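You operate a simulated robot arm through the tools that you are given. There is no shell and no other tool. Be economical: measure what you need, move in short steps, check, and stop when the job is done.

The job below is to be done with a simulated two-armed robot. You get a single attempt, and the scene is never put back.

Task
On the top of the wide table, fold the blue cloth in half and then in half again.

It is judged by the outcome, as a careful person would: the job done as asked, and still so three seconds after it is handed in. It fails if anything else is knocked over, pushed out of place, dropped, spilled or broken. Flat cloth is picked up by pressing the open fingertips on it (5 to 10 N) and closing them slowly along it; thin cloth reads only 2 to 8 mm in the jaws.

Robot
Two 7-joint arms with two-finger parallel grippers on one trunk, on a base that drives. Base frame: it is fixed to the floor where the robot stands at the start and does not move with it; the origin is under the middle of the robot, x ahead of it, y to its left, z up. Readings come in mm, degrees, newtons and seconds.
The left shoulder is at the start at [50, 187, 985], the right one opposite. With the tool pointing down near the work surface each hand reaches from about 100 to 660 mm from the robot's upright axis, wherever it stands, measured 20 degrees to its own side. Places, roughly: top of the wide table [700, -900, 800]. Payload 3.43 kg a hand.
The TCP of each hand is the grasp point between the finger pads, 30 mm short of the fingertips. In the tool frame z runs along the fingers and y along their closing line. The gripper opens to 94 mm. The fingers are 28 mm wide and 10 mm thick; the gripper's body (50 by 96 mm) begins 55 mm behind the TCP.
Orientation is that of the tool frame in the base frame, as a unit quaternion [w, x, y, z]. With the fingers straight down and closing along the base's y, the tool's x points along the base's -x, its y along +y and its z along -z.

Tools
- The arms move only by the tool arm_command. It takes "left_steps", "right_steps" or both (then of equal length, played together; a hand with none holds still); each is a list of rows, each a list of 3 entries, a list of its own where there are three numbers: the turn, a rotation vector about the base's x, y, z in degrees, then the shift along the base's x, y, z in mm, then the finger opening in mm, from 0 to 94. In form: [[[ax, ay, az], [x, y, z], hand], ...]. A call has 1 to 8 rows; each row is the pose to reach, as a shift and turn from the pose commanded when the call began. Rows are played at 5 a second. More than 50 mm and 8.6 degrees between two rows, or a gripper value outside its range, and nothing of the call is played. A pose out of reach is approached as far as the arm can. The call stops where the force on the tool passes 40 N (or 10 N more than at its start, if that is more) or the arm is blocked; 0.2 s more then pass. The fingers move at their own pace (about 153 mm/s each) and stop on an object; they squeeze with about 26 N. The grip force told is the motor's: it shows also when the fingers shut on nothing. Time passes only in rows, and 0.2 s behind the last, so rows that repeat a pose let the fingers close. The reply holds the time, the measured pose of the TCP, the force on the tool along the base axes, the opening and the grip force, in the units named above and with some noise, with the torque about the TCP (base axes, N m) and any sound that the robot's microphone picked up.
- Cameras (640 x 400 px; columns grow to the right, rows downward): "scene" is now at [140.1, -33.8, 1146.7]; the picture's right is [-0.38, -0.93, 0.00], its down [-0.54, 0.22, -0.81] and it looks along [0.75, -0.31, -0.58] (base axes); focal length 233 px, centre (320, 200). "left" rides on the left gripper at [76, -14, -103] in its tool frame; the picture's right is [0.18, 0.98, 0.00], its down [-0.75, 0.14, -0.64] and it looks along [-0.63, 0.12, 0.77] (tool axes); focal length 243 px, centre (320, 200). "right" rides on the right gripper at [76, 14, -102] in its tool frame; the picture's right is [-0.18, 0.98, 0.00], its down [-0.75, -0.14, -0.64] and it looks along [-0.63, -0.12, 0.77] (tool axes); focal length 243 px, centre (320, 200). There is no depth. A picture from a camera that has moved, and an enlarged one, comes with that camera's place and axes in the base frame and with its lens.
- grab_frame(camera): a new picture of that camera. The clock stands still meanwhile.
- slide_trunk(by): slides the trunk up (or, below 0, down) by that many mm; the arms and the scene camera ride with it, the base frame stays. It gives what a move gives, with no picture.
- drive_base(legs): drives the robot by 1 to 6 legs, each [ahead, left, turn to the left] in mm, mm and degrees, along the robot's own axes; the way and the turn of a leg run together, so that a leg with both is an arc; at most 1500 mm and 180 degrees a leg. The arms and the cameras ride along, it lands a little off, and it stops where it bumps. It gives what a move gives.
- head_to(pan, tilt): turns the head with the scene camera to pan (to the left, within 80 degrees either way) and tilt (down, from -29 to 69), counted from straight ahead of the robot. It gives what a move gives.
- inspect(camera, box): a new picture of the part [left, top, right, bottom] of that camera's present view, enlarged. The clock stands still meanwhile.
- job_done(): hands the job in; it is judged then, once.

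Work in short steps. Places have to be worked out from the pictures, the camera data and where the tool is seen: move nearer, look again, correct. Check each grasp and each placing, and mend what went wrong. You have 120 turns and 92 pictures in all, those below and enlarged ones among them. Open the grippers and draw the arms clear of the work before you hand the job in, unless the task says otherwise; then end with one line.

The tools are called as a command line: name --argument value ..., lists and objects as JSON in quotes. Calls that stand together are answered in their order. arm_command: Moves the arms, as the interface text tells. Its arguments: {"type":"object","properties":{"left_steps":{"type":"array"},"right_steps":{"type":"array"}},"required":[]} The other tools are called the same way: slide_trunk (by) slides the trunk up or down; drive_base (legs) drives the base; head_to (pan, tilt) turns the head that bears the scene camera; grab_frame (camera) takes a picture; inspect (camera, box) takes an enlarged picture of a part of a camera's view; job_done () hands the job in.

At the start:

```text
clock: 0.0
left_tool_pos: [403.7, 0.4, 1022.8]
left_tool_rot: [0.0, 0.0, 1.0, 0.0]
left_ft_force: [0.8, 0.5, -0.1]
left_ft_torque: [-0.01, -0.01, -0.02]
left_width: 93.7
left_grip_force: 0.1
right_tool_pos: [282.2, -288.7, 1005.6]
right_tool_rot: [0.0, 0.001, 1.0, -0.001]
right_ft_force: [0.4, 0.0, 0.3]
right_ft_torque: [0.0, -0.01, 0.01]
right_width: 93.9
right_grip_force: 0.0
trunk travel left (down, up): [-200.0, 232.0]
robot x, y, heading: [-0.5, 1.1, 0.0]
head pan, tilt: [-22.3, 35.8]
```

scene: 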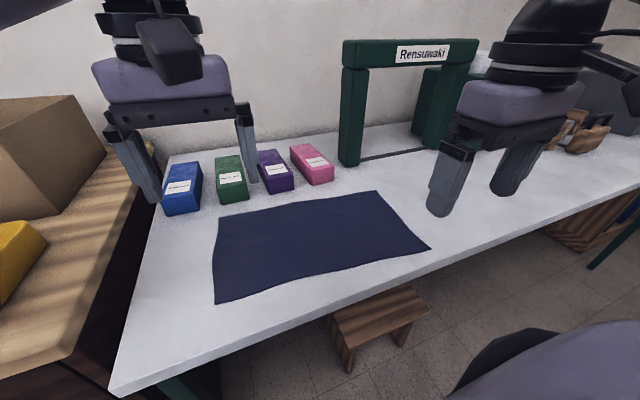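
right: 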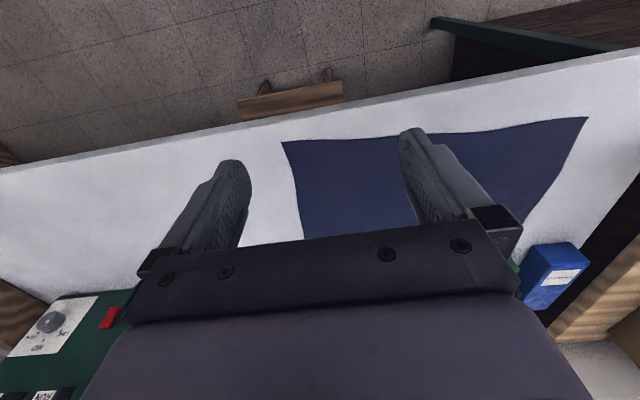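
left: 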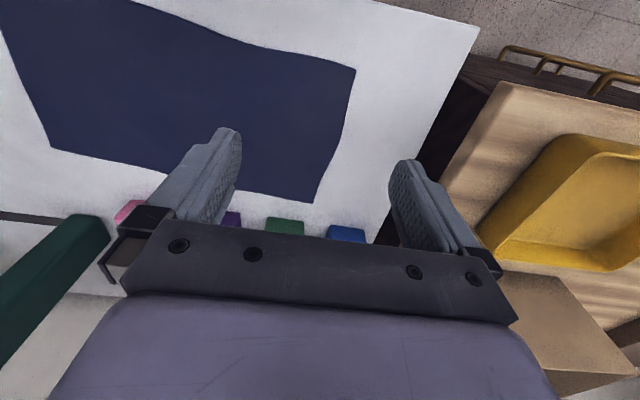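

The cloth spans roughly x 360–610, y −370–40 at z≈800, so I'll shift the robot right to centre it between the shoulders. Then I'll look again.

drive_base --legs '[[0, -165, 0]]'

head_to --pan 0 --tilt 50

grab_frame --camera "scene"

```text
clock: 1.4
left_tool_pos: [403.6, -162.7, 1022.0]
left_tool_rot: [0.0, 0.0, 1.0, -0.001]
left_ft_force: [-0.1, 0.1, 0.4]
left_ft_torque: [0.05, -0.02, -0.03]
left_width: 94.2
left_grip_force: 0.0
right_tool_pos: [282.2, -452.3, 1004.8]
right_tool_rot: [0.0, 0.0, 1.0, 0.001]
right_ft_force: [0.2, -0.1, 0.2]
right_ft_torque: [-0.01, -0.01, 0.0]
right_width: 94.2
right_grip_force: 0.1
trunk travel left (down, up): [-200.0, 232.0]
robot x, y, heading: [1.6, -162.8, -0.1]
head pan, tilt: [-22.3, 35.8]
```

```text
clock: 2.3
left_tool_pos: [403.5, -162.2, 1022.2]
left_tool_rot: [0.001, 0.0, 1.0, 0.0]
left_ft_force: [0.5, 0.7, -0.1]
left_ft_torque: [0.01, 0.02, 0.03]
left_width: 94.1
left_grip_force: 0.0
right_tool_pos: [282.4, -451.7, 1005.5]
right_tool_rot: [0.0, 0.0, 1.0, 0.0]
right_ft_force: [0.3, 0.7, 0.3]
right_ft_torque: [-0.04, 0.03, -0.01]
right_width: 94.2
right_grip_force: 0.1
trunk travel left (down, up): [-200.0, 232.0]
robot x, y, heading: [0.8, -164.4, -0.1]
head pan, tilt: [0.0, 50.0]
```

```text
88 pictures are left
camera scene: at [136.1, -164.7, 1126.1], right [0.0, -1.0, 0.0], down [-0.77, 0.0, -0.64], along [0.64, 0.0, -0.77], focal length 233 px, centre (320, 200)
```

scene: 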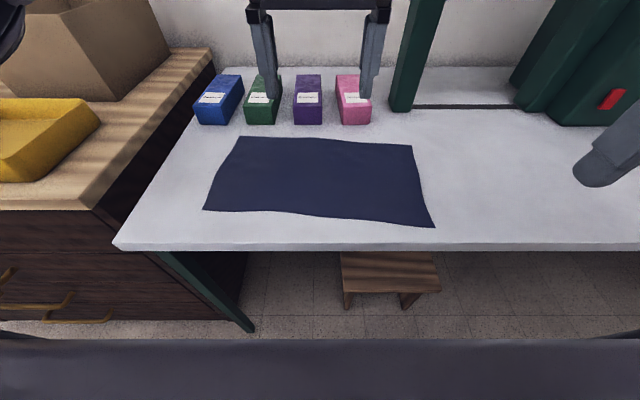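

Cloth corners are about A(604,28), B(566,−369), C(349,−353) and D(384,40). I'll bring both hands above the near corners, with the tips about 50 mm over the table, and check.

arm_command --left_steps '[[[0, 0, 0], [-1, 35, -28], 60], [[0, 0, 0], [-2, 70, -57], 30], [[0, 0, 0], [-4, 105, -85], 30], [[0, 0, 0], [-5, 140, -113], 30], [[0, 0, 0], [-6, 175, -142], 30]]' --right_steps '[[[0, 0, 0], [17, 25, -25], 60], [[0, 0, 0], [34, 50, -50], 30], [[0, 0, 0], [52, 75, -75], 30], [[0, 0, 0], [69, 100, -100], 30], [[0, 0, 0], [86, 124, -125], 30]]'

grab_frame --camera "left"

grab_frame --camera "right"

grab_frame --camera "scene"

```text
clock: 3.5
left_tool_pos: [397.2, 13.2, 880.7]
left_tool_rot: [0.0, 0.0, 1.0, 0.0]
left_ft_force: [0.0, -0.3, 0.2]
left_ft_torque: [-0.02, -0.03, 0.01]
left_width: 29.9
left_grip_force: 0.0
right_tool_pos: [367.5, -326.5, 880.2]
right_tool_rot: [0.001, 0.0, 1.0, 0.001]
right_ft_force: [-0.1, -0.1, 0.7]
right_ft_torque: [0.01, -0.01, -0.04]
right_width: 30.1
right_grip_force: 0.1
trunk travel left (down, up): [-200.0, 232.0]
robot x, y, heading: [-1.4, -164.8, 0.0]
head pan, tilt: [0.0, 50.0]
```

```text
87 pictures are left
camera left: at [322.1, -1.7, 982.3], right [-0.18, 0.98, 0.0], down [0.75, 0.14, 0.64], along [0.63, 0.12, -0.77], focal length 243 px, centre (320, 200)
```

left: 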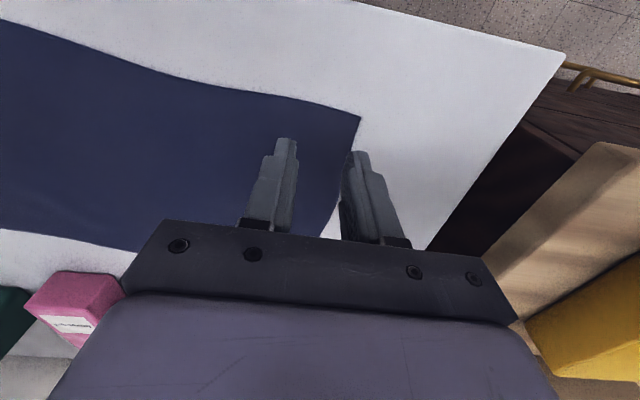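

```text
86 pictures are left
camera right: at [290.5, -312.4, 983.1], right [0.18, 0.98, 0.0], down [0.75, -0.14, 0.64], along [0.63, -0.12, -0.77], focal length 243 px, centre (320, 200)
```

right: 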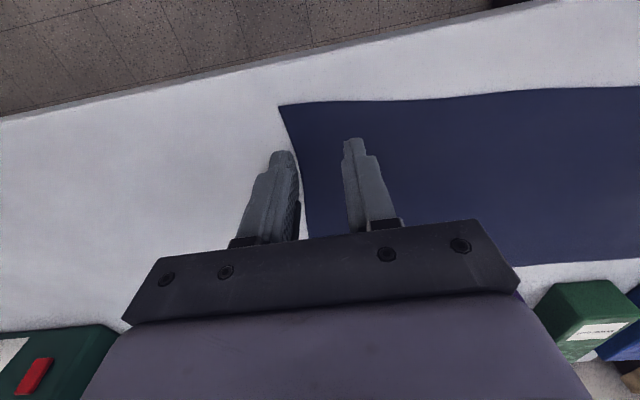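

```text
85 pictures are left
camera scene: at [136.3, -164.5, 1126.1], right [0.0, -1.0, 0.0], down [-0.77, 0.0, -0.64], along [0.64, 0.0, -0.77], focal length 233 px, centre (320, 200)
```

scene: 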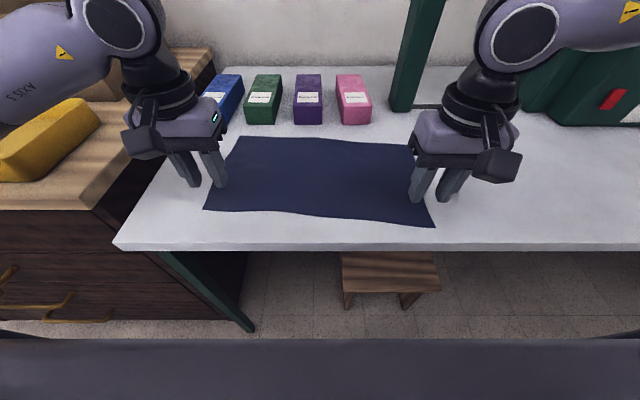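

Both hands sit over the corners as worked out (D≈(385,41), C≈(346,−354)). I'll go down to about 3 mm above the expected surface.

arm_command --left_steps '[[[0, 0, 0], [0, 0, -25], 30], [[0, 0, 0], [0, 0, -40], 30], [[0, 0, 0], [0, 0, -47], 30]]' --right_steps '[[[0, 0, 0], [-2, 0, -25], 30], [[0, 0, 0], [-2, 0, -40], 30], [[0, 0, 0], [-2, 0, -47], 30]]'

```text
clock: 4.3
left_tool_pos: [396.2, 12.7, 834.7]
left_tool_rot: [0.001, 0.0, 1.0, 0.0]
left_ft_force: [-0.6, 0.1, 0.3]
left_ft_torque: [-0.04, 0.01, 0.0]
left_width: 29.8
left_grip_force: 0.1
right_tool_pos: [366.5, -327.4, 834.3]
right_tool_rot: [0.001, 0.001, 1.0, 0.001]
right_ft_force: [-0.6, 0.1, 0.8]
right_ft_torque: [-0.02, -0.02, 0.06]
right_width: 29.5
right_grip_force: 0.1
trunk travel left (down, up): [-200.0, 232.0]
robot x, y, heading: [3.8, -164.3, 0.1]
head pan, tilt: [0.0, 50.0]
```

No contact yet; stepping down a few mm.

arm_command --left_steps '[[[0, 0, 0], [0, 0, -2], 30], [[0, 0, 0], [0, 0, -4], 30]]' --right_steps '[[[0, 0, 0], [0, 0, -2], 30], [[0, 0, 0], [0, 0, -4], 30]]'

```text
clock: 4.9
left_tool_pos: [396.7, 13.1, 832.8]
left_tool_rot: [0.001, 0.0, 1.0, -0.001]
left_ft_force: [0.1, 0.1, 5.5]
left_ft_torque: [0.0, 0.0, -0.03]
left_width: 29.8
left_grip_force: 0.1
right_tool_pos: [366.4, -328.1, 831.8]
right_tool_rot: [0.002, 0.002, 1.0, 0.0]
right_ft_force: [-1.9, -1.6, 14.3]
right_ft_torque: [-0.05, 0.14, 0.0]
right_width: 30.0
right_grip_force: 0.1
trunk travel left (down, up): [-200.0, 232.0]
robot x, y, heading: [0.9, -160.9, 0.2]
head pan, tilt: [0.0, 50.0]
```

Contact: left 5.5 N, right 14 N. I'll ease the right up about 1 mm, press the left slightly more, and close slowly.

arm_command --left_steps '[[[0, 0, 0], [0, 0, -0.5], 30], [[0, 0, 0], [0, 0, -0.5], 26], [[0, 0, 0], [0, 0, -0.5], 22], [[0, 0, 0], [0, 0, -0.5], 18], [[0, 0, 0], [0, 0, -0.5], 14], [[0, 0, 0], [0, 0, -0.5], 10], [[0, 0, 0], [0, 0, -0.5], 5], [[0, 0, 0], [0, 0, -0.5], 0]]' --right_steps '[[[0, 0, 0], [0, 0, 1], 30], [[0, 0, 0], [0, 0, 1], 26], [[0, 0, 0], [0, 0, 1], 22], [[0, 0, 0], [0, 0, 1], 18], [[0, 0, 0], [0, 0, 1], 14], [[0, 0, 0], [0, 0, 1], 10], [[0, 0, 0], [0, 0, 1], 5], [[0, 0, 0], [0, 0, 1], 0]]'

grab_frame --camera "left"

grab_frame --camera "right"

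```text
clock: 6.7
left_tool_pos: [395.4, 11.5, 831.9]
left_tool_rot: [0.002, 0.0, 1.0, -0.001]
left_ft_force: [-0.9, -1.5, 25.7]
left_ft_torque: [-0.03, 0.03, 0.02]
left_width: 0.2
left_grip_force: 26.1
right_tool_pos: [364.7, -328.4, 831.9]
right_tool_rot: [0.002, 0.0, 1.0, 0.001]
right_ft_force: [0.8, 5.6, 12.9]
right_ft_torque: [0.17, -0.1, 0.06]
right_width: 2.5
right_grip_force: 26.1
trunk travel left (down, up): [-200.0, 232.0]
robot x, y, heading: [-1.9, -161.0, 0.2]
head pan, tilt: [0.0, 50.0]
```

```text
84 pictures are left
camera left: at [320.0, -2.7, 932.2], right [-0.18, 0.98, 0.0], down [0.75, 0.14, 0.65], along [0.63, 0.12, -0.76], focal length 243 px, centre (320, 200)
```

left: 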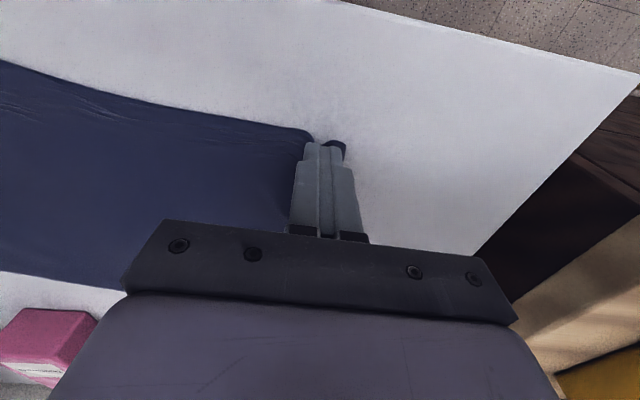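

```text
83 pictures are left
camera right: at [287.5, -312.9, 934.2], right [0.18, 0.98, 0.0], down [0.75, -0.14, 0.64], along [0.63, -0.12, -0.76], focal length 243 px, centre (320, 200)
```

right: 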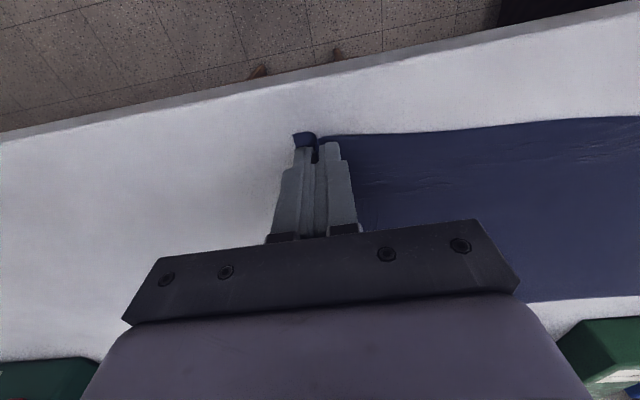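

Right reads 2.5 mm (gripped); left reads 0.2 mm, so it missed. I'll lift the left, reopen it and look.

arm_command --left_steps '[[[0, 0, 0], [0, 0, 8], 0], [[0, 0, 0], [0, 0, 25], 0], [[0, 0, 0], [0, 0, 25], 30], [[0, 0, 0], [0, 0, 25], 30]]'

grab_frame --camera "left"

```text
clock: 7.7
left_tool_pos: [395.2, 13.2, 854.9]
left_tool_rot: [0.001, -0.001, 1.0, 0.001]
left_ft_force: [-0.2, -0.5, -1.3]
left_ft_torque: [0.01, 0.01, -0.01]
left_width: 29.7
left_grip_force: 0.0
right_tool_pos: [366.3, -328.3, 831.1]
right_tool_rot: [0.002, 0.001, 1.0, -0.001]
right_ft_force: [-4.8, 0.8, 25.6]
right_ft_torque: [0.03, 0.06, 0.02]
right_width: 2.6
right_grip_force: 26.0
trunk travel left (down, up): [-200.0, 232.0]
robot x, y, heading: [1.4, -165.4, -0.0]
head pan, tilt: [0.0, 50.0]
```

```text
82 pictures are left
camera left: at [320.3, -2.1, 956.4], right [-0.19, 0.98, 0.0], down [0.75, 0.14, 0.64], along [0.63, 0.12, -0.77], focal length 243 px, centre (320, 200)
```

left: 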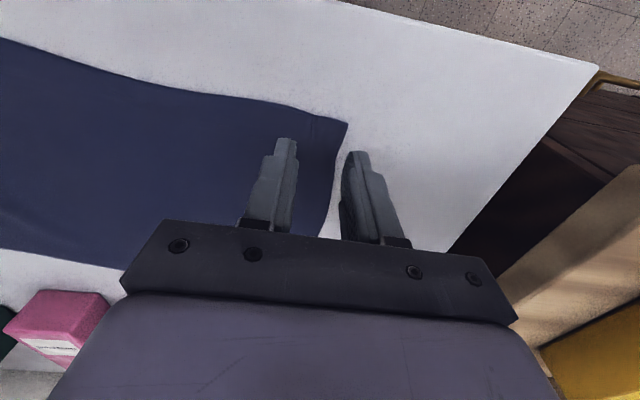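

The left corner has moved to about (379,28). I'll shift 12 mm to the right over it, press again lightly, and raise the right slightly to relieve its load.

arm_command --left_steps '[[[0, 0, 0], [-3, -12, 0], 30], [[0, 0, 0], [-3, -12, -15], 30], [[0, 0, 0], [-3, -12, -20], 30], [[0, 0, 0], [-3, -12, -21.5], 30], [[0, 0, 0], [-3, -12, -21.5], 30]]' --right_steps '[[[0, 0, 0], [0, 0, 1], 0], [[0, 0, 0], [0, 0, 2], 0], [[0, 0, 0], [0, 0, 2], 0], [[0, 0, 0], [0, 0, 3], 0], [[0, 0, 0], [0, 0, 3], 0]]'

```text
clock: 8.9
left_tool_pos: [394.7, -0.0, 833.2]
left_tool_rot: [0.0, 0.0, 1.0, -0.001]
left_ft_force: [0.5, 0.0, -0.5]
left_ft_torque: [-0.01, 0.03, -0.04]
left_width: 29.9
left_grip_force: 0.1
right_tool_pos: [366.5, -329.0, 833.5]
right_tool_rot: [0.0, -0.001, 1.0, 0.0]
right_ft_force: [-0.3, -0.5, -0.5]
right_ft_torque: [-0.02, 0.01, -0.02]
right_width: 2.4
right_grip_force: 25.4
trunk travel left (down, up): [-200.0, 232.0]
robot x, y, heading: [-2.3, -166.9, 0.0]
head pan, tilt: [0.0, 50.0]
```

arm_command --left_steps '[[[0, 0, 0], [0, 0, -1.5], 30], [[0, 0, 0], [0, 0, -2.5], 30], [[0, 0, 0], [0, 0, -2.5], 30]]'

```text
clock: 9.7
left_tool_pos: [394.6, -0.1, 831.9]
left_tool_rot: [0.001, 0.0, 1.0, -0.001]
left_ft_force: [0.2, 0.1, 10.4]
left_ft_torque: [0.07, 0.02, -0.01]
left_width: 29.7
left_grip_force: 0.0
right_tool_pos: [365.3, -328.1, 834.7]
right_tool_rot: [0.001, -0.001, 1.0, 0.001]
right_ft_force: [-0.2, -0.2, -0.1]
right_ft_torque: [-0.03, 0.02, -0.01]
right_width: 2.5
right_grip_force: 25.9
trunk travel left (down, up): [-200.0, 232.0]
robot x, y, heading: [1.1, -164.5, 0.1]
head pan, tilt: [0.0, 50.0]
```

10 N of press; I'll close slowly, rising gently because the force climbs as the fingers close.

arm_command --left_steps '[[[0, 0, 0], [0, 0, 0], 26], [[0, 0, 0], [0, 0, 0], 22], [[0, 0, 0], [0, 0, 0.3], 18], [[0, 0, 0], [0, 0, 0.5], 14], [[0, 0, 0], [0, 0, 0.7], 10], [[0, 0, 0], [0, 0, 0.9], 6], [[0, 0, 0], [0, 0, 1], 2], [[0, 0, 0], [0, 0, 1], 0]]'

grab_frame --camera "left"

```text
clock: 11.5
left_tool_pos: [394.0, -0.9, 830.6]
left_tool_rot: [0.0, -0.001, 1.0, 0.0]
left_ft_force: [0.3, -4.7, 9.7]
left_ft_torque: [-0.12, 0.03, 0.02]
left_width: 2.2
left_grip_force: 26.1
right_tool_pos: [365.1, -327.8, 833.8]
right_tool_rot: [0.001, 0.0, 1.0, 0.001]
right_ft_force: [0.3, 4.5, -0.5]
right_ft_torque: [0.11, -0.02, 0.04]
right_width: 2.6
right_grip_force: 26.0
trunk travel left (down, up): [-200.0, 232.0]
robot x, y, heading: [2.2, -161.1, 0.1]
head pan, tilt: [0.0, 50.0]
```

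```text
81 pictures are left
camera left: at [318.2, -15.2, 932.7], right [-0.18, 0.98, 0.0], down [0.75, 0.14, 0.64], along [0.63, 0.12, -0.77], focal length 243 px, centre (320, 200)
```

left: 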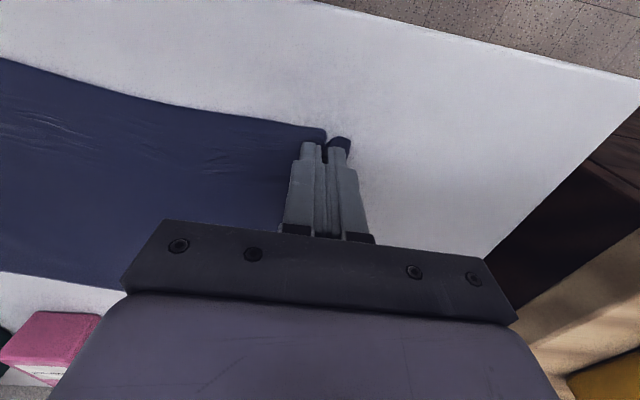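

Both gripped (2.2 and 2.6 mm), with slight tension between the hands. I'll lift 50 mm with the hands coming a few mm closer, and look.

arm_command --left_steps '[[[0, 0, 0], [3, -2, 12], 0], [[0, 0, 0], [10, -3, 30], 0], [[0, 0, 0], [20, -3, 50], 0]]' --right_steps '[[[0, 0, 0], [3, 2, 12], 0], [[0, 0, 0], [10, 3, 30], 0], [[0, 0, 0], [20, 3, 50], 0]]'

grab_frame --camera "scene"

```text
clock: 12.3
left_tool_pos: [416.2, -3.5, 880.1]
left_tool_rot: [0.0, 0.0, 1.0, 0.0]
left_ft_force: [-0.2, -0.7, -0.1]
left_ft_torque: [0.0, 0.0, 0.0]
left_width: 2.3
left_grip_force: 26.0
right_tool_pos: [385.6, -325.2, 884.0]
right_tool_rot: [0.0, 0.0, 1.0, 0.001]
right_ft_force: [-0.5, 0.6, 0.7]
right_ft_torque: [0.02, 0.02, 0.02]
right_width: 2.2
right_grip_force: 26.6
trunk travel left (down, up): [-200.0, 232.0]
robot x, y, heading: [0.8, -164.6, -0.2]
head pan, tilt: [0.0, 50.0]
```

```text
80 pictures are left
camera scene: at [136.0, -164.6, 1126.0], right [0.0, -1.0, 0.0], down [-0.77, 0.0, -0.64], along [0.64, 0.0, -0.77], focal length 233 px, centre (320, 200)
```

scene: 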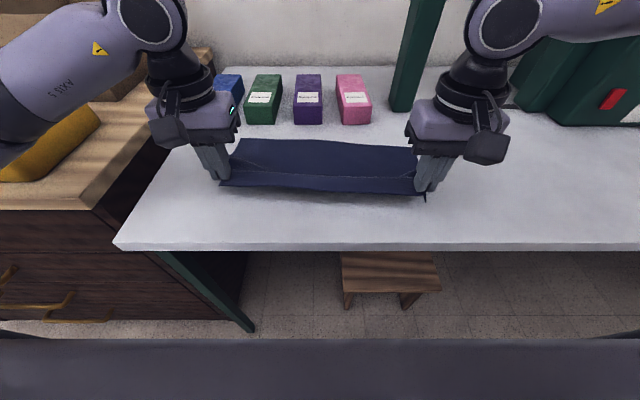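

Cleanly lifted edge, both corners held. Now I'll carry it over in an arc onto the far edge (pinch points to about x 588 / 552).

arm_command --left_steps '[[[0, 0, 0], [30, -2, 22], 0], [[0, 0, 0], [62, -4, 35], 0], [[0, 0, 0], [95, -6, 32], 0], [[0, 0, 0], [125, -8, 15], 0], [[0, 0, 0], [150, -10, -10], 0], [[0, 0, 0], [165, -11, -30], 0], [[0, 0, 0], [172, -11, -40], 0], [[0, 0, 0], [172, -11, -43], 0]]' --right_steps '[[[0, 0, 0], [29, -2, 20], 0], [[0, 0, 0], [60, -4, 32], 0], [[0, 0, 0], [92, -6, 29], 0], [[0, 0, 0], [121, -8, 12], 0], [[0, 0, 0], [145, -10, -13], 0], [[0, 0, 0], [160, -11, -33], 0], [[0, 0, 0], [166, -11, -43], 0], [[0, 0, 0], [166, -11, -46], 0]]'

grab_frame --camera "scene"

grab_frame --camera "left"

grab_frame --camera "right"

```text
clock: 14.1
left_tool_pos: [585.1, -19.0, 836.5]
left_tool_rot: [-0.002, 0.004, 1.0, -0.003]
left_ft_force: [-5.9, -27.8, 1.1]
left_ft_torque: [-0.89, 0.17, 0.07]
left_width: 2.3
left_grip_force: 26.4
right_tool_pos: [507.1, -373.1, 849.1]
right_tool_rot: [0.004, 0.0, 1.0, 0.005]
right_ft_force: [5.8, 27.9, -1.5]
right_ft_torque: [0.97, -0.17, -0.1]
right_width: 9.0
right_grip_force: 25.8
right hand out of reach, approached as far as the arm can: row 3, 4, 5, 6, 7, 8
trunk travel left (down, up): [-200.0, 232.0]
robot x, y, heading: [-3.4, -162.2, -0.0]
head pan, tilt: [0.0, 50.0]
```

```text
79 pictures are left
camera scene: at [136.0, -164.6, 1126.1], right [0.0, -1.0, 0.0], down [-0.77, 0.0, -0.64], along [0.64, 0.0, -0.77], focal length 233 px, centre (320, 200)
```

scene: 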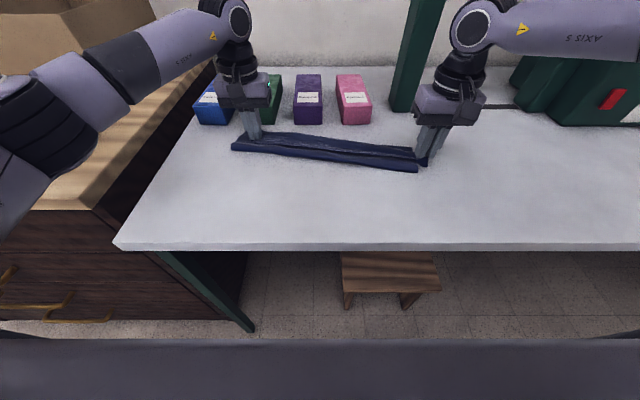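

```text
78 pictures are left
camera left: at [508.8, -32.2, 939.1], right [-0.18, 0.98, -0.01], down [0.76, 0.14, 0.64], along [0.63, 0.11, -0.77], focal length 243 px, centre (320, 200)
```

left: 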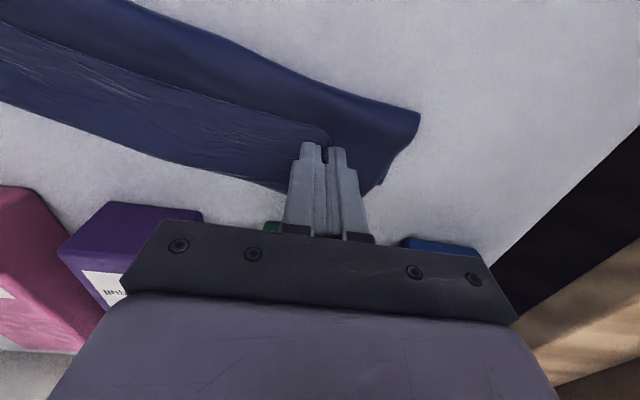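

```text
77 pictures are left
camera right: at [428.9, -359.0, 952.0], right [0.18, 0.98, 0.01], down [0.75, -0.15, 0.65], along [0.64, -0.11, -0.76], focal length 243 px, centre (320, 200)
```

right: 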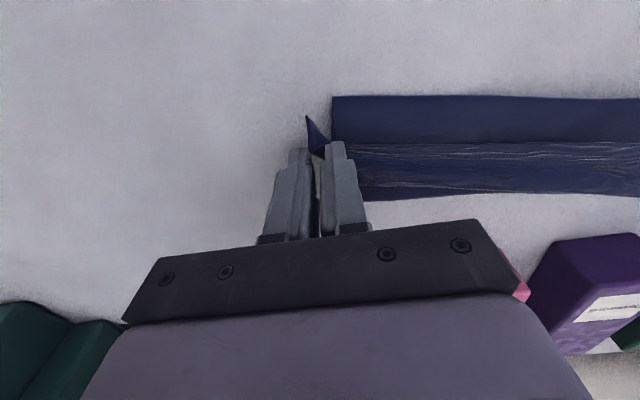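

The right arm hit its reach limit and the cloth is taut (28 N). I'll relieve the tension by bringing the right hand inward.

arm_command --right_steps '[[[0, 0, 0], [0, 15, 0], 0], [[0, 0, 0], [0, 15, 0], 0]]'

```text
clock: 14.7
left_tool_pos: [584.8, -13.3, 837.0]
left_tool_rot: [0.0, -0.001, 1.0, -0.001]
left_ft_force: [-4.2, -15.4, 1.1]
left_ft_torque: [-0.49, 0.15, 0.06]
left_width: 2.1
left_grip_force: 26.0
right_tool_pos: [498.8, -368.0, 849.5]
right_tool_rot: [0.002, 0.001, 1.0, 0.002]
right_ft_force: [3.8, 15.2, -1.5]
right_ft_torque: [0.52, -0.12, -0.1]
right_width: 1.6
right_grip_force: 26.4
right hand out of reach, approached as far as the arm can: row 1, 2
trunk travel left (down, up): [-200.0, 232.0]
robot x, y, heading: [-3.5, -163.6, -0.1]
head pan, tilt: [0.0, 50.0]
```

Still reported out of reach; I'll back the right hand off in x and inward to find where it tracks again.

arm_command --right_steps '[[[0, 0, 0], [-30, 15, 5], 0], [[0, 0, 0], [-60, 20, 10], 0], [[0, 0, 0], [-60, 20, 10], 0]]'

grab_frame --camera "scene"

```text
clock: 15.5
left_tool_pos: [584.2, -14.8, 837.5]
left_tool_rot: [-0.001, 0.001, 1.0, -0.002]
left_ft_force: [-7.1, -15.0, 0.8]
left_ft_torque: [-0.46, 0.17, -0.05]
left_width: 2.3
left_grip_force: 26.4
right_tool_pos: [439.4, -346.9, 860.4]
right_tool_rot: [0.001, 0.001, 1.0, 0.002]
right_ft_force: [7.6, 15.3, -1.0]
right_ft_torque: [0.44, -0.28, -0.14]
right_width: 1.6
right_grip_force: 25.6
trunk travel left (down, up): [-200.0, 232.0]
robot x, y, heading: [-1.7, -158.5, 0.3]
head pan, tilt: [0.0, 50.0]
```

```text
76 pictures are left
camera scene: at [136.0, -164.6, 1126.1], right [0.0, -1.0, 0.0], down [-0.77, 0.0, -0.64], along [0.64, 0.0, -0.77], focal length 233 px, centre (320, 200)
```

scene: 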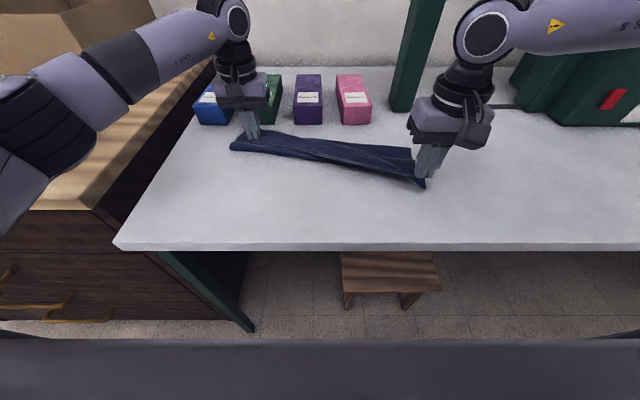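

The right hand tracks again here. I'll try forward in smaller increments at low height along y≈−335, and see where it limits.

arm_command --right_steps '[[[0, 0, 0], [20, 10, -5], 0], [[0, 0, 0], [40, 12, -10], 0], [[0, 0, 0], [60, 12, -12], 0], [[0, 0, 0], [80, 12, -14], 0]]'

```text
clock: 16.5
left_tool_pos: [586.2, -14.9, 837.9]
left_tool_rot: [0.001, 0.0, 1.0, -0.001]
left_ft_force: [-2.5, -8.3, 0.1]
left_ft_torque: [-0.24, 0.02, 0.0]
left_width: 2.0
left_grip_force: 26.1
right_tool_pos: [491.0, -358.1, 853.0]
right_tool_rot: [0.001, 0.0, 1.0, 0.002]
right_ft_force: [2.2, 8.4, -0.7]
right_ft_torque: [0.26, -0.07, -0.08]
right_width: 1.5
right_grip_force: 26.0
right hand out of reach, approached as far as the arm can: row 2, 3, 4
trunk travel left (down, up): [-200.0, 232.0]
robot x, y, heading: [0.4, -162.8, -0.1]
head pan, tilt: [0.0, 50.0]
```

It's limiting around x≈490, probably a wrist joint rather than length. I'll test whether a small yaw frees it.

arm_command --right_steps '[[[0, 0, 8], [0, 10, -2], 0], [[0, 0, 16], [10, 15, -4], 0], [[0, 0, 16], [30, 15, -6], 0]]'

```text
clock: 17.3
left_tool_pos: [585.3, -16.8, 837.7]
left_tool_rot: [0.001, 0.002, 1.0, -0.001]
left_ft_force: [-3.1, -12.9, 0.7]
left_ft_torque: [-0.42, 0.11, 0.04]
left_width: 1.9
left_grip_force: 26.1
right_tool_pos: [497.8, -364.0, 849.5]
right_tool_rot: [0.001, -0.14, 0.99, 0.002]
right_ft_force: [4.5, 12.9, -1.0]
right_ft_torque: [0.44, -0.12, -0.12]
right_width: 1.5
right_grip_force: 26.2
right hand out of reach, approached as far as the arm can: row 1, 2, 3
trunk travel left (down, up): [-200.0, 232.0]
robot x, y, heading: [-2.6, -164.1, 0.2]
head pan, tilt: [0.0, 50.0]
```

Yaw doesn't matter. I'll undo it, lower the right corner, release it, and re-configure that arm freely. The left stays holding its placed corner.

arm_command --right_steps '[[[0, 0, -8], [-8, 8, -4], 0], [[0, 0, -16], [-12, 12, -8], 0], [[0, 0, -16], [-12, 12, -12], 0], [[0, 0, -16], [-12, 12, -12], 14], [[0, 0, -16], [-12, 12, -12], 14]]'

grab_frame --camera "right"

```text
clock: 18.5
left_tool_pos: [587.2, -13.5, 839.0]
left_tool_rot: [-0.001, -0.002, 1.0, 0.001]
left_ft_force: [-1.1, -3.1, 0.6]
left_ft_torque: [-0.08, 0.02, 0.02]
left_width: 2.2
left_grip_force: 26.3
right_tool_pos: [484.1, -354.5, 838.1]
right_tool_rot: [0.001, 0.001, 1.0, 0.0]
right_ft_force: [1.1, 3.0, 0.7]
right_ft_torque: [0.11, -0.04, -0.04]
right_width: 15.7
right_grip_force: 0.8
trunk travel left (down, up): [-200.0, 232.0]
robot x, y, heading: [-1.5, -163.6, -0.3]
head pan, tilt: [0.0, 50.0]
```

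```text
75 pictures are left
camera right: at [406.9, -340.3, 941.6], right [0.19, 0.98, 0.0], down [0.75, -0.14, 0.64], along [0.63, -0.12, -0.77], focal length 243 px, centre (320, 200)
```

right: 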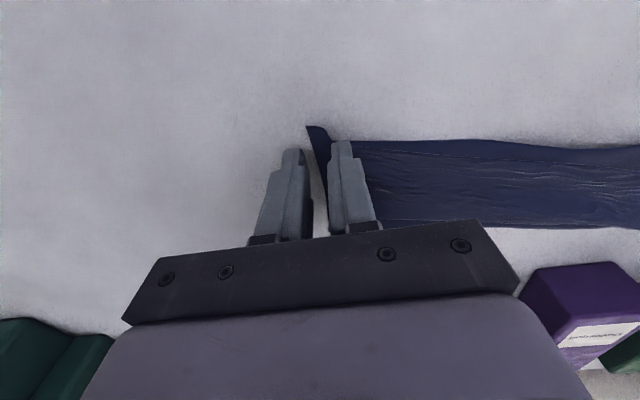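

The corner strip still hangs on the inner finger; I'll open wider and lift both hands away, releasing the left too.

arm_command --left_steps '[[[0, 0, 0], [0, 0, 0], 12], [[0, 0, 0], [0, 0, 0], 30], [[0, 0, 0], [0, 0, 10], 30], [[0, 0, 0], [0, 0, 40], 30], [[0, 0, 0], [0, 0, 80], 30]]' --right_steps '[[[0, 0, 0], [0, 0, 0], 25], [[0, 0, 0], [0, 0, 0], 40], [[0, 0, 0], [0, 0, 10], 40], [[0, 0, 0], [-10, -10, 40], 40], [[0, 0, 0], [-30, -30, 80], 40]]'

inspect --camera "scene" --box '[180, 80, 500, 280]'

```text
clock: 19.7
left_tool_pos: [585.1, -13.6, 917.8]
left_tool_rot: [0.0, 0.0, 1.0, 0.0]
left_ft_force: [0.3, -0.1, -0.4]
left_ft_torque: [-0.01, 0.03, -0.01]
left_width: 30.2
left_grip_force: 0.1
right_tool_pos: [454.8, -382.9, 918.4]
right_tool_rot: [0.0, 0.001, 1.0, 0.0]
right_ft_force: [0.7, -0.1, 0.1]
right_ft_torque: [-0.06, 0.0, 0.02]
right_width: 39.9
right_grip_force: 0.1
trunk travel left (down, up): [-200.0, 232.0]
robot x, y, heading: [1.2, -164.9, -0.0]
head pan, tilt: [0.0, 50.0]
```

```text
2.00 times, centred on (340, 180) of scene
camera zoom: at [135.6, -164.7, 1126.1], right [0.0, -1.0, 0.0], down [-0.77, 0.0, -0.64], along [0.64, 0.0, -0.77], focal length 466 px, centre (280, 240)
```

zoom: 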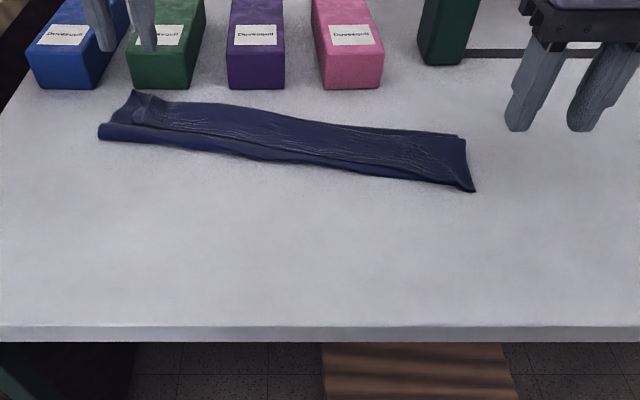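

The fold is mostly there. I'll look closer with the wrist cameras to judge layer alignment.

grab_frame --camera "left"

grab_frame --camera "right"

inspect --camera "scene" --box '[220, 110, 430, 190]'

```text
73 pictures are left
camera left: at [509.1, -28.2, 1019.1], right [-0.18, 0.98, 0.0], down [0.75, 0.14, 0.64], along [0.63, 0.12, -0.77], focal length 243 px, centre (320, 200)
```

left: 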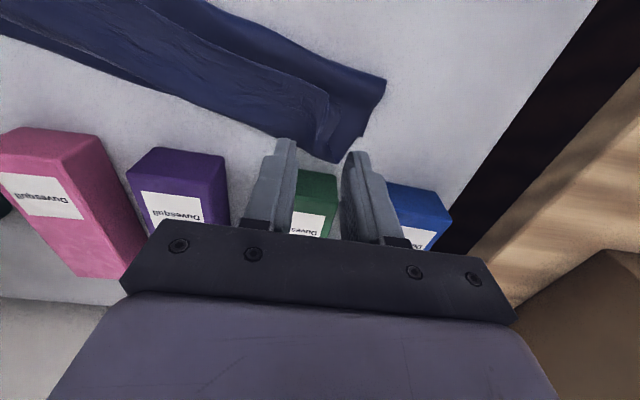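

```text
72 pictures are left
camera right: at [377.8, -367.9, 1021.0], right [0.18, 0.98, 0.0], down [0.75, -0.14, 0.64], along [0.63, -0.12, -0.77], focal length 243 px, centre (320, 200)
```

right: 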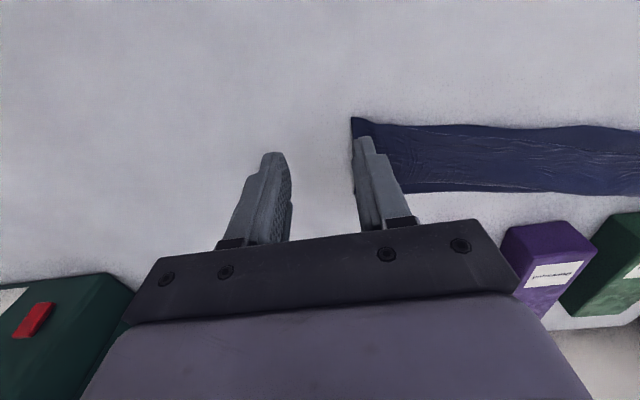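

```text
3.05 times, centred on (325, 150) of scene
camera zoom: at [135.6, -164.7, 1126.1], right [0.0, -1.0, 0.0], down [-0.77, 0.0, -0.64], along [0.64, 0.0, -0.77], focal length 711 px, centre (305, 352)
```

zoom: 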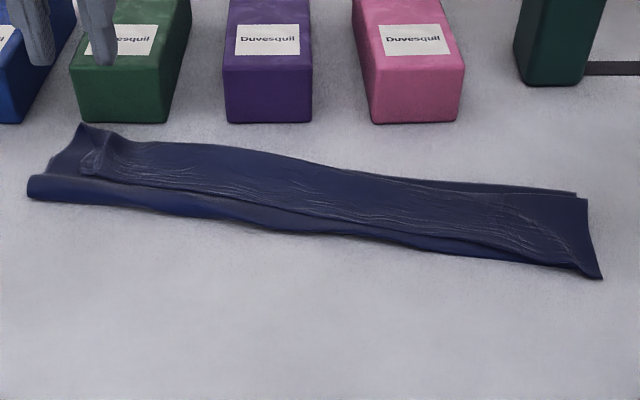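

At the right end the cloth has Z‑pleated (its corner ended up near the fold), because that arm couldn't reach. First I'll find out how to make the right arm reach x≈560, testing freely at height.

arm_command --right_steps '[[[0, 0, 0], [30, 5, 20], 40], [[0, 0, 0], [60, 15, 20], 40], [[0, 0, 0], [90, 25, 20], 40], [[0, 0, 0], [110, 30, 20], 40]]'

```text
clock: 20.7
left_tool_pos: [584.3, -13.8, 918.8]
left_tool_rot: [0.0, 0.0, 1.0, 0.001]
left_ft_force: [-0.4, -0.3, 0.1]
left_ft_torque: [-0.02, -0.01, 0.03]
left_width: 30.0
left_grip_force: 0.1
right_tool_pos: [516.2, -387.4, 931.8]
right_tool_rot: [0.001, 0.001, 1.0, 0.001]
right_ft_force: [0.2, 0.8, -0.4]
right_ft_torque: [0.01, -0.02, -0.01]
right_width: 40.0
right_grip_force: 0.1
right hand out of reach, approached as far as the arm can: row 2, 3, 4
trunk travel left (down, up): [-200.0, 232.0]
robot x, y, heading: [-0.3, -164.1, 0.3]
head pan, tilt: [0.0, 50.0]
```

arm_command --right_steps '[[[0, 0, -8], [0, 0, 0], 40], [[0, 0, -16], [0, 0, 0], 40], [[0, 0, -24], [10, 10, 0], 40], [[0, 0, -30], [20, 20, 0], 40], [[0, 0, -30], [40, 30, 0], 40]]'

grab_frame --camera "scene"

```text
clock: 21.9
left_tool_pos: [585.6, -13.5, 916.7]
left_tool_rot: [0.0, 0.0, 1.0, 0.0]
left_ft_force: [-0.1, -1.0, 1.3]
left_ft_torque: [-0.01, 0.0, -0.01]
left_width: 29.8
left_grip_force: 0.1
right_tool_pos: [515.1, -383.9, 927.7]
right_tool_rot: [0.0, 0.26, 0.966, 0.0]
right_ft_force: [-0.1, 0.9, 0.2]
right_ft_torque: [-0.03, -0.02, 0.01]
right_width: 39.8
right_grip_force: 0.1
right hand out of reach, approached as far as the arm can: row 3, 4, 5
trunk travel left (down, up): [-200.0, 232.0]
robot x, y, heading: [0.2, -166.1, 0.1]
head pan, tilt: [0.0, 50.0]
```

```text
70 pictures are left
camera scene: at [136.0, -164.6, 1126.1], right [0.0, -1.0, 0.0], down [-0.77, 0.0, -0.64], along [0.64, 0.0, -0.77], focal length 233 px, centre (320, 200)
```

scene: 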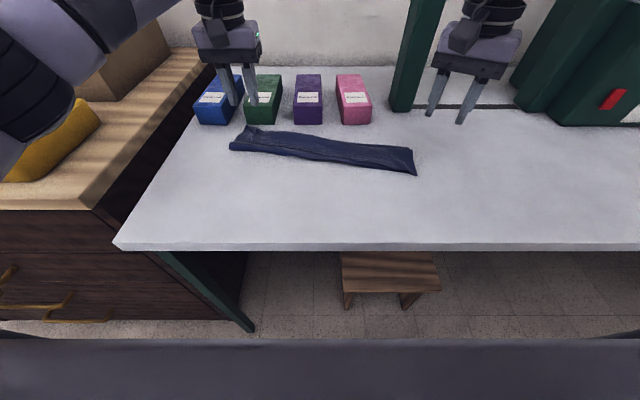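

I'll look straight down to judge the clearance between the base and table before driving closer.

head_to --pan 0 --tilt 69

grab_frame --camera "scene"

```text
clock: 22.7
left_tool_pos: [585.7, -14.3, 917.1]
left_tool_rot: [0.001, 0.0, 1.0, 0.001]
left_ft_force: [-0.6, -0.3, -0.4]
left_ft_torque: [0.02, 0.01, -0.04]
left_width: 30.4
left_grip_force: 0.0
right_tool_pos: [514.5, -383.3, 927.9]
right_tool_rot: [0.002, 0.259, 0.966, 0.0]
right_ft_force: [0.4, -0.1, -0.3]
right_ft_torque: [0.02, -0.02, 0.02]
right_width: 39.9
right_grip_force: 0.0
trunk travel left (down, up): [-200.0, 232.0]
robot x, y, heading: [0.5, -163.3, 0.2]
head pan, tilt: [0.0, 68.8]
```

```text
69 pictures are left
camera scene: at [115.0, -164.6, 1104.2], right [0.0, -1.0, 0.0], down [-0.93, 0.0, -0.36], along [0.36, 0.0, -0.93], focal length 233 px, centre (320, 200)
```

scene: 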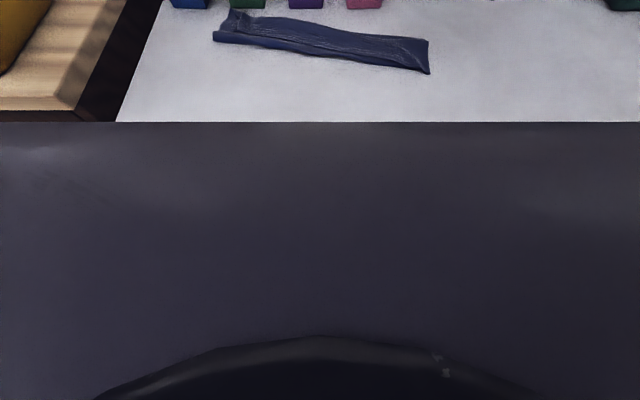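

The chest front is at x≈145, the table edge at ≈319, and the base isn't visible ahead of it, so 60 mm ahead is safe. First I'll pull the hands back and undo the yaw.

arm_command --left_steps '[[[0, 0, 0], [-20, 0, 5], 30], [[0, 0, 0], [-40, 0, 10], 30], [[0, 0, 0], [-60, 0, 10], 30], [[0, 0, 0], [-80, 0, 10], 30]]' --right_steps '[[[0, 0, 8], [-20, 0, 0], 30], [[0, 0, 16], [-40, 0, 0], 30], [[0, 0, 24], [-60, 0, 0], 30], [[0, 0, 30], [-80, 0, 0], 30]]'

drive_base --legs '[[60, 0, 0]]'

head_to --pan 0 --tilt 48

grab_frame --camera "scene"

```text
clock: 23.7
left_tool_pos: [507.0, -14.5, 928.5]
left_tool_rot: [0.0, 0.0, 1.0, 0.0]
left_ft_force: [0.2, 0.2, 0.0]
left_ft_torque: [0.01, -0.02, 0.0]
left_width: 30.2
left_grip_force: 0.2
right_tool_pos: [434.2, -385.1, 927.1]
right_tool_rot: [0.002, -0.001, 1.0, 0.001]
right_ft_force: [0.4, 0.8, -1.3]
right_ft_torque: [0.01, 0.03, 0.02]
right_width: 30.0
right_grip_force: 0.0
trunk travel left (down, up): [-200.0, 232.0]
robot x, y, heading: [0.7, -164.9, -0.2]
head pan, tilt: [0.0, 68.8]
```

```text
clock: 24.7
left_tool_pos: [566.5, -13.4, 928.2]
left_tool_rot: [0.0, -0.001, 1.0, -0.001]
left_ft_force: [-0.8, -0.6, -0.4]
left_ft_torque: [0.04, 0.02, 0.03]
left_width: 30.3
left_grip_force: 0.0
right_tool_pos: [495.0, -384.6, 928.7]
right_tool_rot: [0.0, 0.0, 1.0, 0.0]
right_ft_force: [-0.5, 0.3, 0.6]
right_ft_torque: [0.01, -0.01, -0.03]
right_width: 29.9
right_grip_force: 0.1
trunk travel left (down, up): [-200.0, 232.0]
robot x, y, heading: [62.3, -164.4, -0.2]
head pan, tilt: [0.0, 68.8]
```

```text
clock: 25.5
left_tool_pos: [567.1, -13.0, 926.5]
left_tool_rot: [0.0, 0.001, 1.0, 0.0]
left_ft_force: [0.3, -0.3, 0.1]
left_ft_torque: [-0.05, -0.01, -0.03]
left_width: 30.0
left_grip_force: 0.1
right_tool_pos: [494.6, -384.4, 928.2]
right_tool_rot: [0.0, 0.001, 1.0, 0.0]
right_ft_force: [-0.1, -0.2, 0.4]
right_ft_torque: [0.03, -0.02, -0.01]
right_width: 30.3
right_grip_force: 0.1
trunk travel left (down, up): [-200.0, 232.0]
robot x, y, heading: [65.9, -167.7, -0.0]
head pan, tilt: [0.0, 48.0]
```

```text
68 pictures are left
camera scene: at [197.9, -164.6, 1128.7], right [0.0, -1.0, 0.0], down [-0.74, 0.0, -0.67], along [0.67, 0.0, -0.74], focal length 233 px, centre (320, 200)
```

scene: 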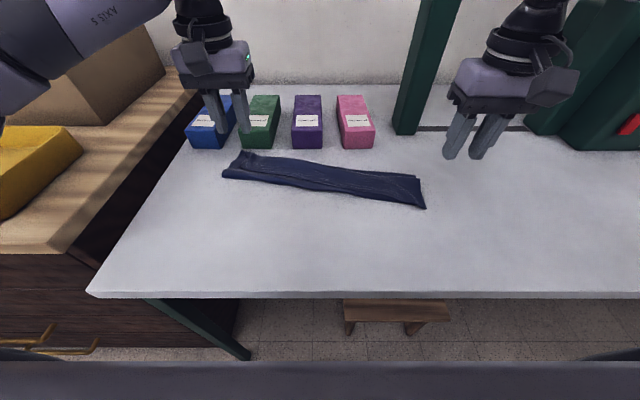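

inspect --camera "scene" --box '[350, 150, 450, 215]'

inspect --camera "scene" --box '[210, 140, 310, 205]'

```text
6.15 times, centred on (400, 182) of scene
camera zoom: at [197.9, -164.6, 1128.7], right [0.0, -1.0, 0.0], down [-0.74, 0.0, -0.67], along [0.67, 0.0, -0.74], focal length 1435 px, centre (-172, 308)
```

zoom: 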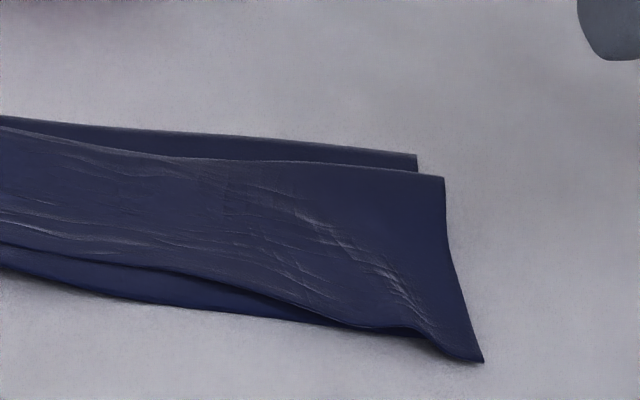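

```text
6.15 times, centred on (260, 172) of scene
camera zoom: at [197.9, -164.6, 1128.7], right [0.0, -1.0, 0.0], down [-0.74, 0.0, -0.67], along [0.67, 0.0, -0.74], focal length 1435 px, centre (689, 369)
```

zoom: 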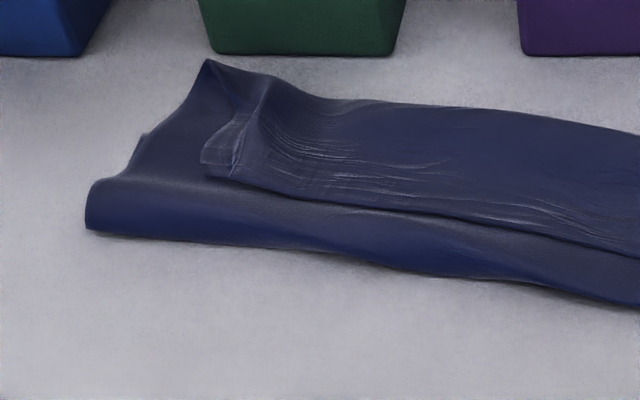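

Now I understand it: the pads, 28 mm wide along x, clamped the cloth's direction. When carried without rotating, the edge flipped into a Z. I'll re-grip the free edge (its corners lie on top at about (580,0) and (471,−358)), pull it back flat, and later refold with the fingers closing along x. I'll hover first.

arm_command --left_steps '[[[0, 0, 0], [10, 4, -25], 30], [[0, 0, 0], [21, 8, -50], 30], [[0, 0, 0], [21, 8, -70], 30]]' --right_steps '[[[0, 0, 0], [-7, 18, -25], 24], [[0, 0, 0], [-14, 36, -50], 24], [[0, 0, 0], [-14, 36, -80], 24]]'

grab_frame --camera "left"

grab_frame --camera "right"

```text
clock: 26.3
left_tool_pos: [588.5, -5.4, 859.0]
left_tool_rot: [0.0, 0.0, 1.0, 0.0]
left_ft_force: [1.0, 0.2, -0.7]
left_ft_torque: [0.01, 0.03, -0.01]
left_width: 29.9
left_grip_force: 0.0
right_tool_pos: [480.3, -348.7, 846.2]
right_tool_rot: [0.0, 0.002, 1.0, 0.001]
right_ft_force: [0.1, -0.2, 0.4]
right_ft_torque: [0.05, 0.02, 0.02]
right_width: 23.8
right_grip_force: 0.0
trunk travel left (down, up): [-200.0, 232.0]
robot x, y, heading: [62.8, -165.9, -0.1]
head pan, tilt: [0.0, 48.0]
```

```text
65 pictures are left
camera left: at [512.3, -20.5, 958.5], right [-0.18, 0.98, 0.0], down [0.75, 0.14, 0.64], along [0.63, 0.12, -0.77], focal length 243 px, centre (320, 200)
```

left: 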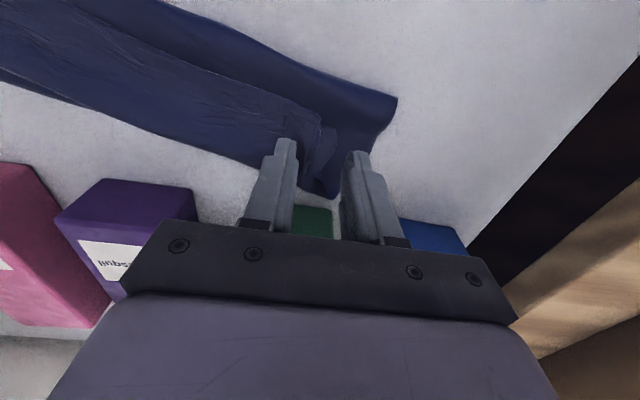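

```text
64 pictures are left
camera right: at [402.6, -333.8, 950.1], right [0.19, 0.98, 0.0], down [0.75, -0.14, 0.64], along [0.63, -0.12, -0.77], focal length 243 px, centre (320, 200)
```

right: 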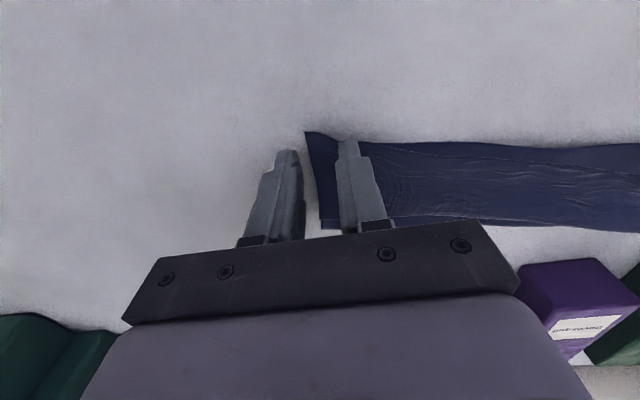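

I'll shift both hands inward to get both fingers on the top flap, then press down.

arm_command --left_steps '[[[0, 0, 0], [-5, -14, 0], 30], [[0, 0, 0], [-5, -14, -12], 30], [[0, 0, 0], [-5, -14, -18], 30]]' --right_steps '[[[0, 0, 0], [-2, 13, 0], 22], [[0, 0, 0], [-2, 13, -8], 22], [[0, 0, 0], [-2, 13, -12], 22]]'

```text
clock: 27.1
left_tool_pos: [582.3, -19.7, 839.6]
left_tool_rot: [0.0, 0.0, 1.0, 0.0]
left_ft_force: [-0.3, 0.0, -0.2]
left_ft_torque: [0.01, 0.03, -0.02]
left_width: 30.0
left_grip_force: 0.1
right_tool_pos: [478.4, -336.4, 835.6]
right_tool_rot: [-0.001, 0.0, 1.0, 0.001]
right_ft_force: [-0.2, -0.2, -0.8]
right_ft_torque: [0.0, -0.02, 0.01]
right_width: 22.0
right_grip_force: 0.0
trunk travel left (down, up): [-200.0, 232.0]
robot x, y, heading: [62.0, -167.0, 0.1]
head pan, tilt: [0.0, 48.0]
```

arm_command --left_steps '[[[0, 0, 0], [0, 0, -2], 30], [[0, 0, 0], [0, 0, -4], 30], [[0, 0, 0], [0, 0, -4], 30]]' --right_steps '[[[0, 0, 0], [0, 0, -1], 22], [[0, 0, 0], [0, 0, -2], 22], [[0, 0, 0], [0, 0, -2], 22]]'

```text
clock: 27.9
left_tool_pos: [583.1, -20.6, 835.7]
left_tool_rot: [0.0, 0.001, 1.0, 0.0]
left_ft_force: [0.1, 0.2, -0.8]
left_ft_torque: [0.02, -0.03, -0.02]
left_width: 30.0
left_grip_force: 0.0
right_tool_pos: [478.0, -335.7, 834.4]
right_tool_rot: [0.001, 0.001, 1.0, 0.0]
right_ft_force: [-0.6, 0.3, 1.3]
right_ft_torque: [-0.02, -0.01, 0.02]
right_width: 22.0
right_grip_force: 0.0
trunk travel left (down, up): [-200.0, 232.0]
robot x, y, heading: [59.1, -160.1, -0.2]
head pan, tilt: [0.0, 48.0]
```

arm_command --left_steps '[[[0, 0, 0], [0, 0, -1], 30], [[0, 0, 0], [0, 0, -2], 30], [[0, 0, 0], [0, 0, -2], 30]]' --right_steps '[[[0, 0, 0], [0, 0, -0.5], 22], [[0, 0, 0], [0, 0, -1], 22], [[0, 0, 0], [0, 0, -1], 22]]'

```text
clock: 28.7
left_tool_pos: [583.1, -19.5, 834.6]
left_tool_rot: [0.0, 0.0, 1.0, 0.0]
left_ft_force: [0.2, 0.2, 1.8]
left_ft_torque: [0.02, 0.03, 0.0]
left_width: 30.0
left_grip_force: 0.0
right_tool_pos: [479.6, -336.3, 832.4]
right_tool_rot: [0.002, 0.001, 1.0, -0.001]
right_ft_force: [-0.3, 1.1, 4.0]
right_ft_torque: [0.06, -0.07, 0.02]
right_width: 21.9
right_grip_force: 0.1
trunk travel left (down, up): [-200.0, 232.0]
robot x, y, heading: [58.5, -167.3, 0.2]
head pan, tilt: [0.0, 48.0]
```

Light contact; I'll press 0.5–1 mm more and close slowly.

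arm_command --left_steps '[[[0, 0, 0], [0, 0, -1], 30], [[0, 0, 0], [0, 0, -1], 26], [[0, 0, 0], [0, 0, -1], 22], [[0, 0, 0], [0, 0, -0.8], 18], [[0, 0, 0], [0, 0, -0.5], 14], [[0, 0, 0], [0, 0, -0.3], 9], [[0, 0, 0], [0, 0, 0], 4], [[0, 0, 0], [0, 0, 0], 0]]' --right_steps '[[[0, 0, 0], [0, 0, -0.5], 22], [[0, 0, 0], [0, 0, -0.5], 19], [[0, 0, 0], [0, 0, -0.5], 16], [[0, 0, 0], [0, 0, -0.3], 13], [[0, 0, 0], [0, 0, 0], 10], [[0, 0, 0], [0, 0, 0], 7], [[0, 0, 0], [0, 0, 0.2], 3], [[0, 0, 0], [0, 0, 0.2], 0]]'

```text
clock: 30.5
left_tool_pos: [582.1, -20.5, 833.8]
left_tool_rot: [0.0, 0.0, 1.0, 0.0]
left_ft_force: [1.0, -1.3, 2.4]
left_ft_torque: [-0.04, 0.06, 0.02]
left_width: 2.6
left_grip_force: 25.9
right_tool_pos: [478.2, -335.7, 834.4]
right_tool_rot: [0.0, 0.001, 1.0, 0.001]
right_ft_force: [0.5, 0.7, 5.1]
right_ft_torque: [0.03, -0.05, -0.04]
right_width: 1.6
right_grip_force: 26.0
trunk travel left (down, up): [-200.0, 232.0]
robot x, y, heading: [62.9, -166.1, -0.0]
head pan, tilt: [0.0, 48.0]
```

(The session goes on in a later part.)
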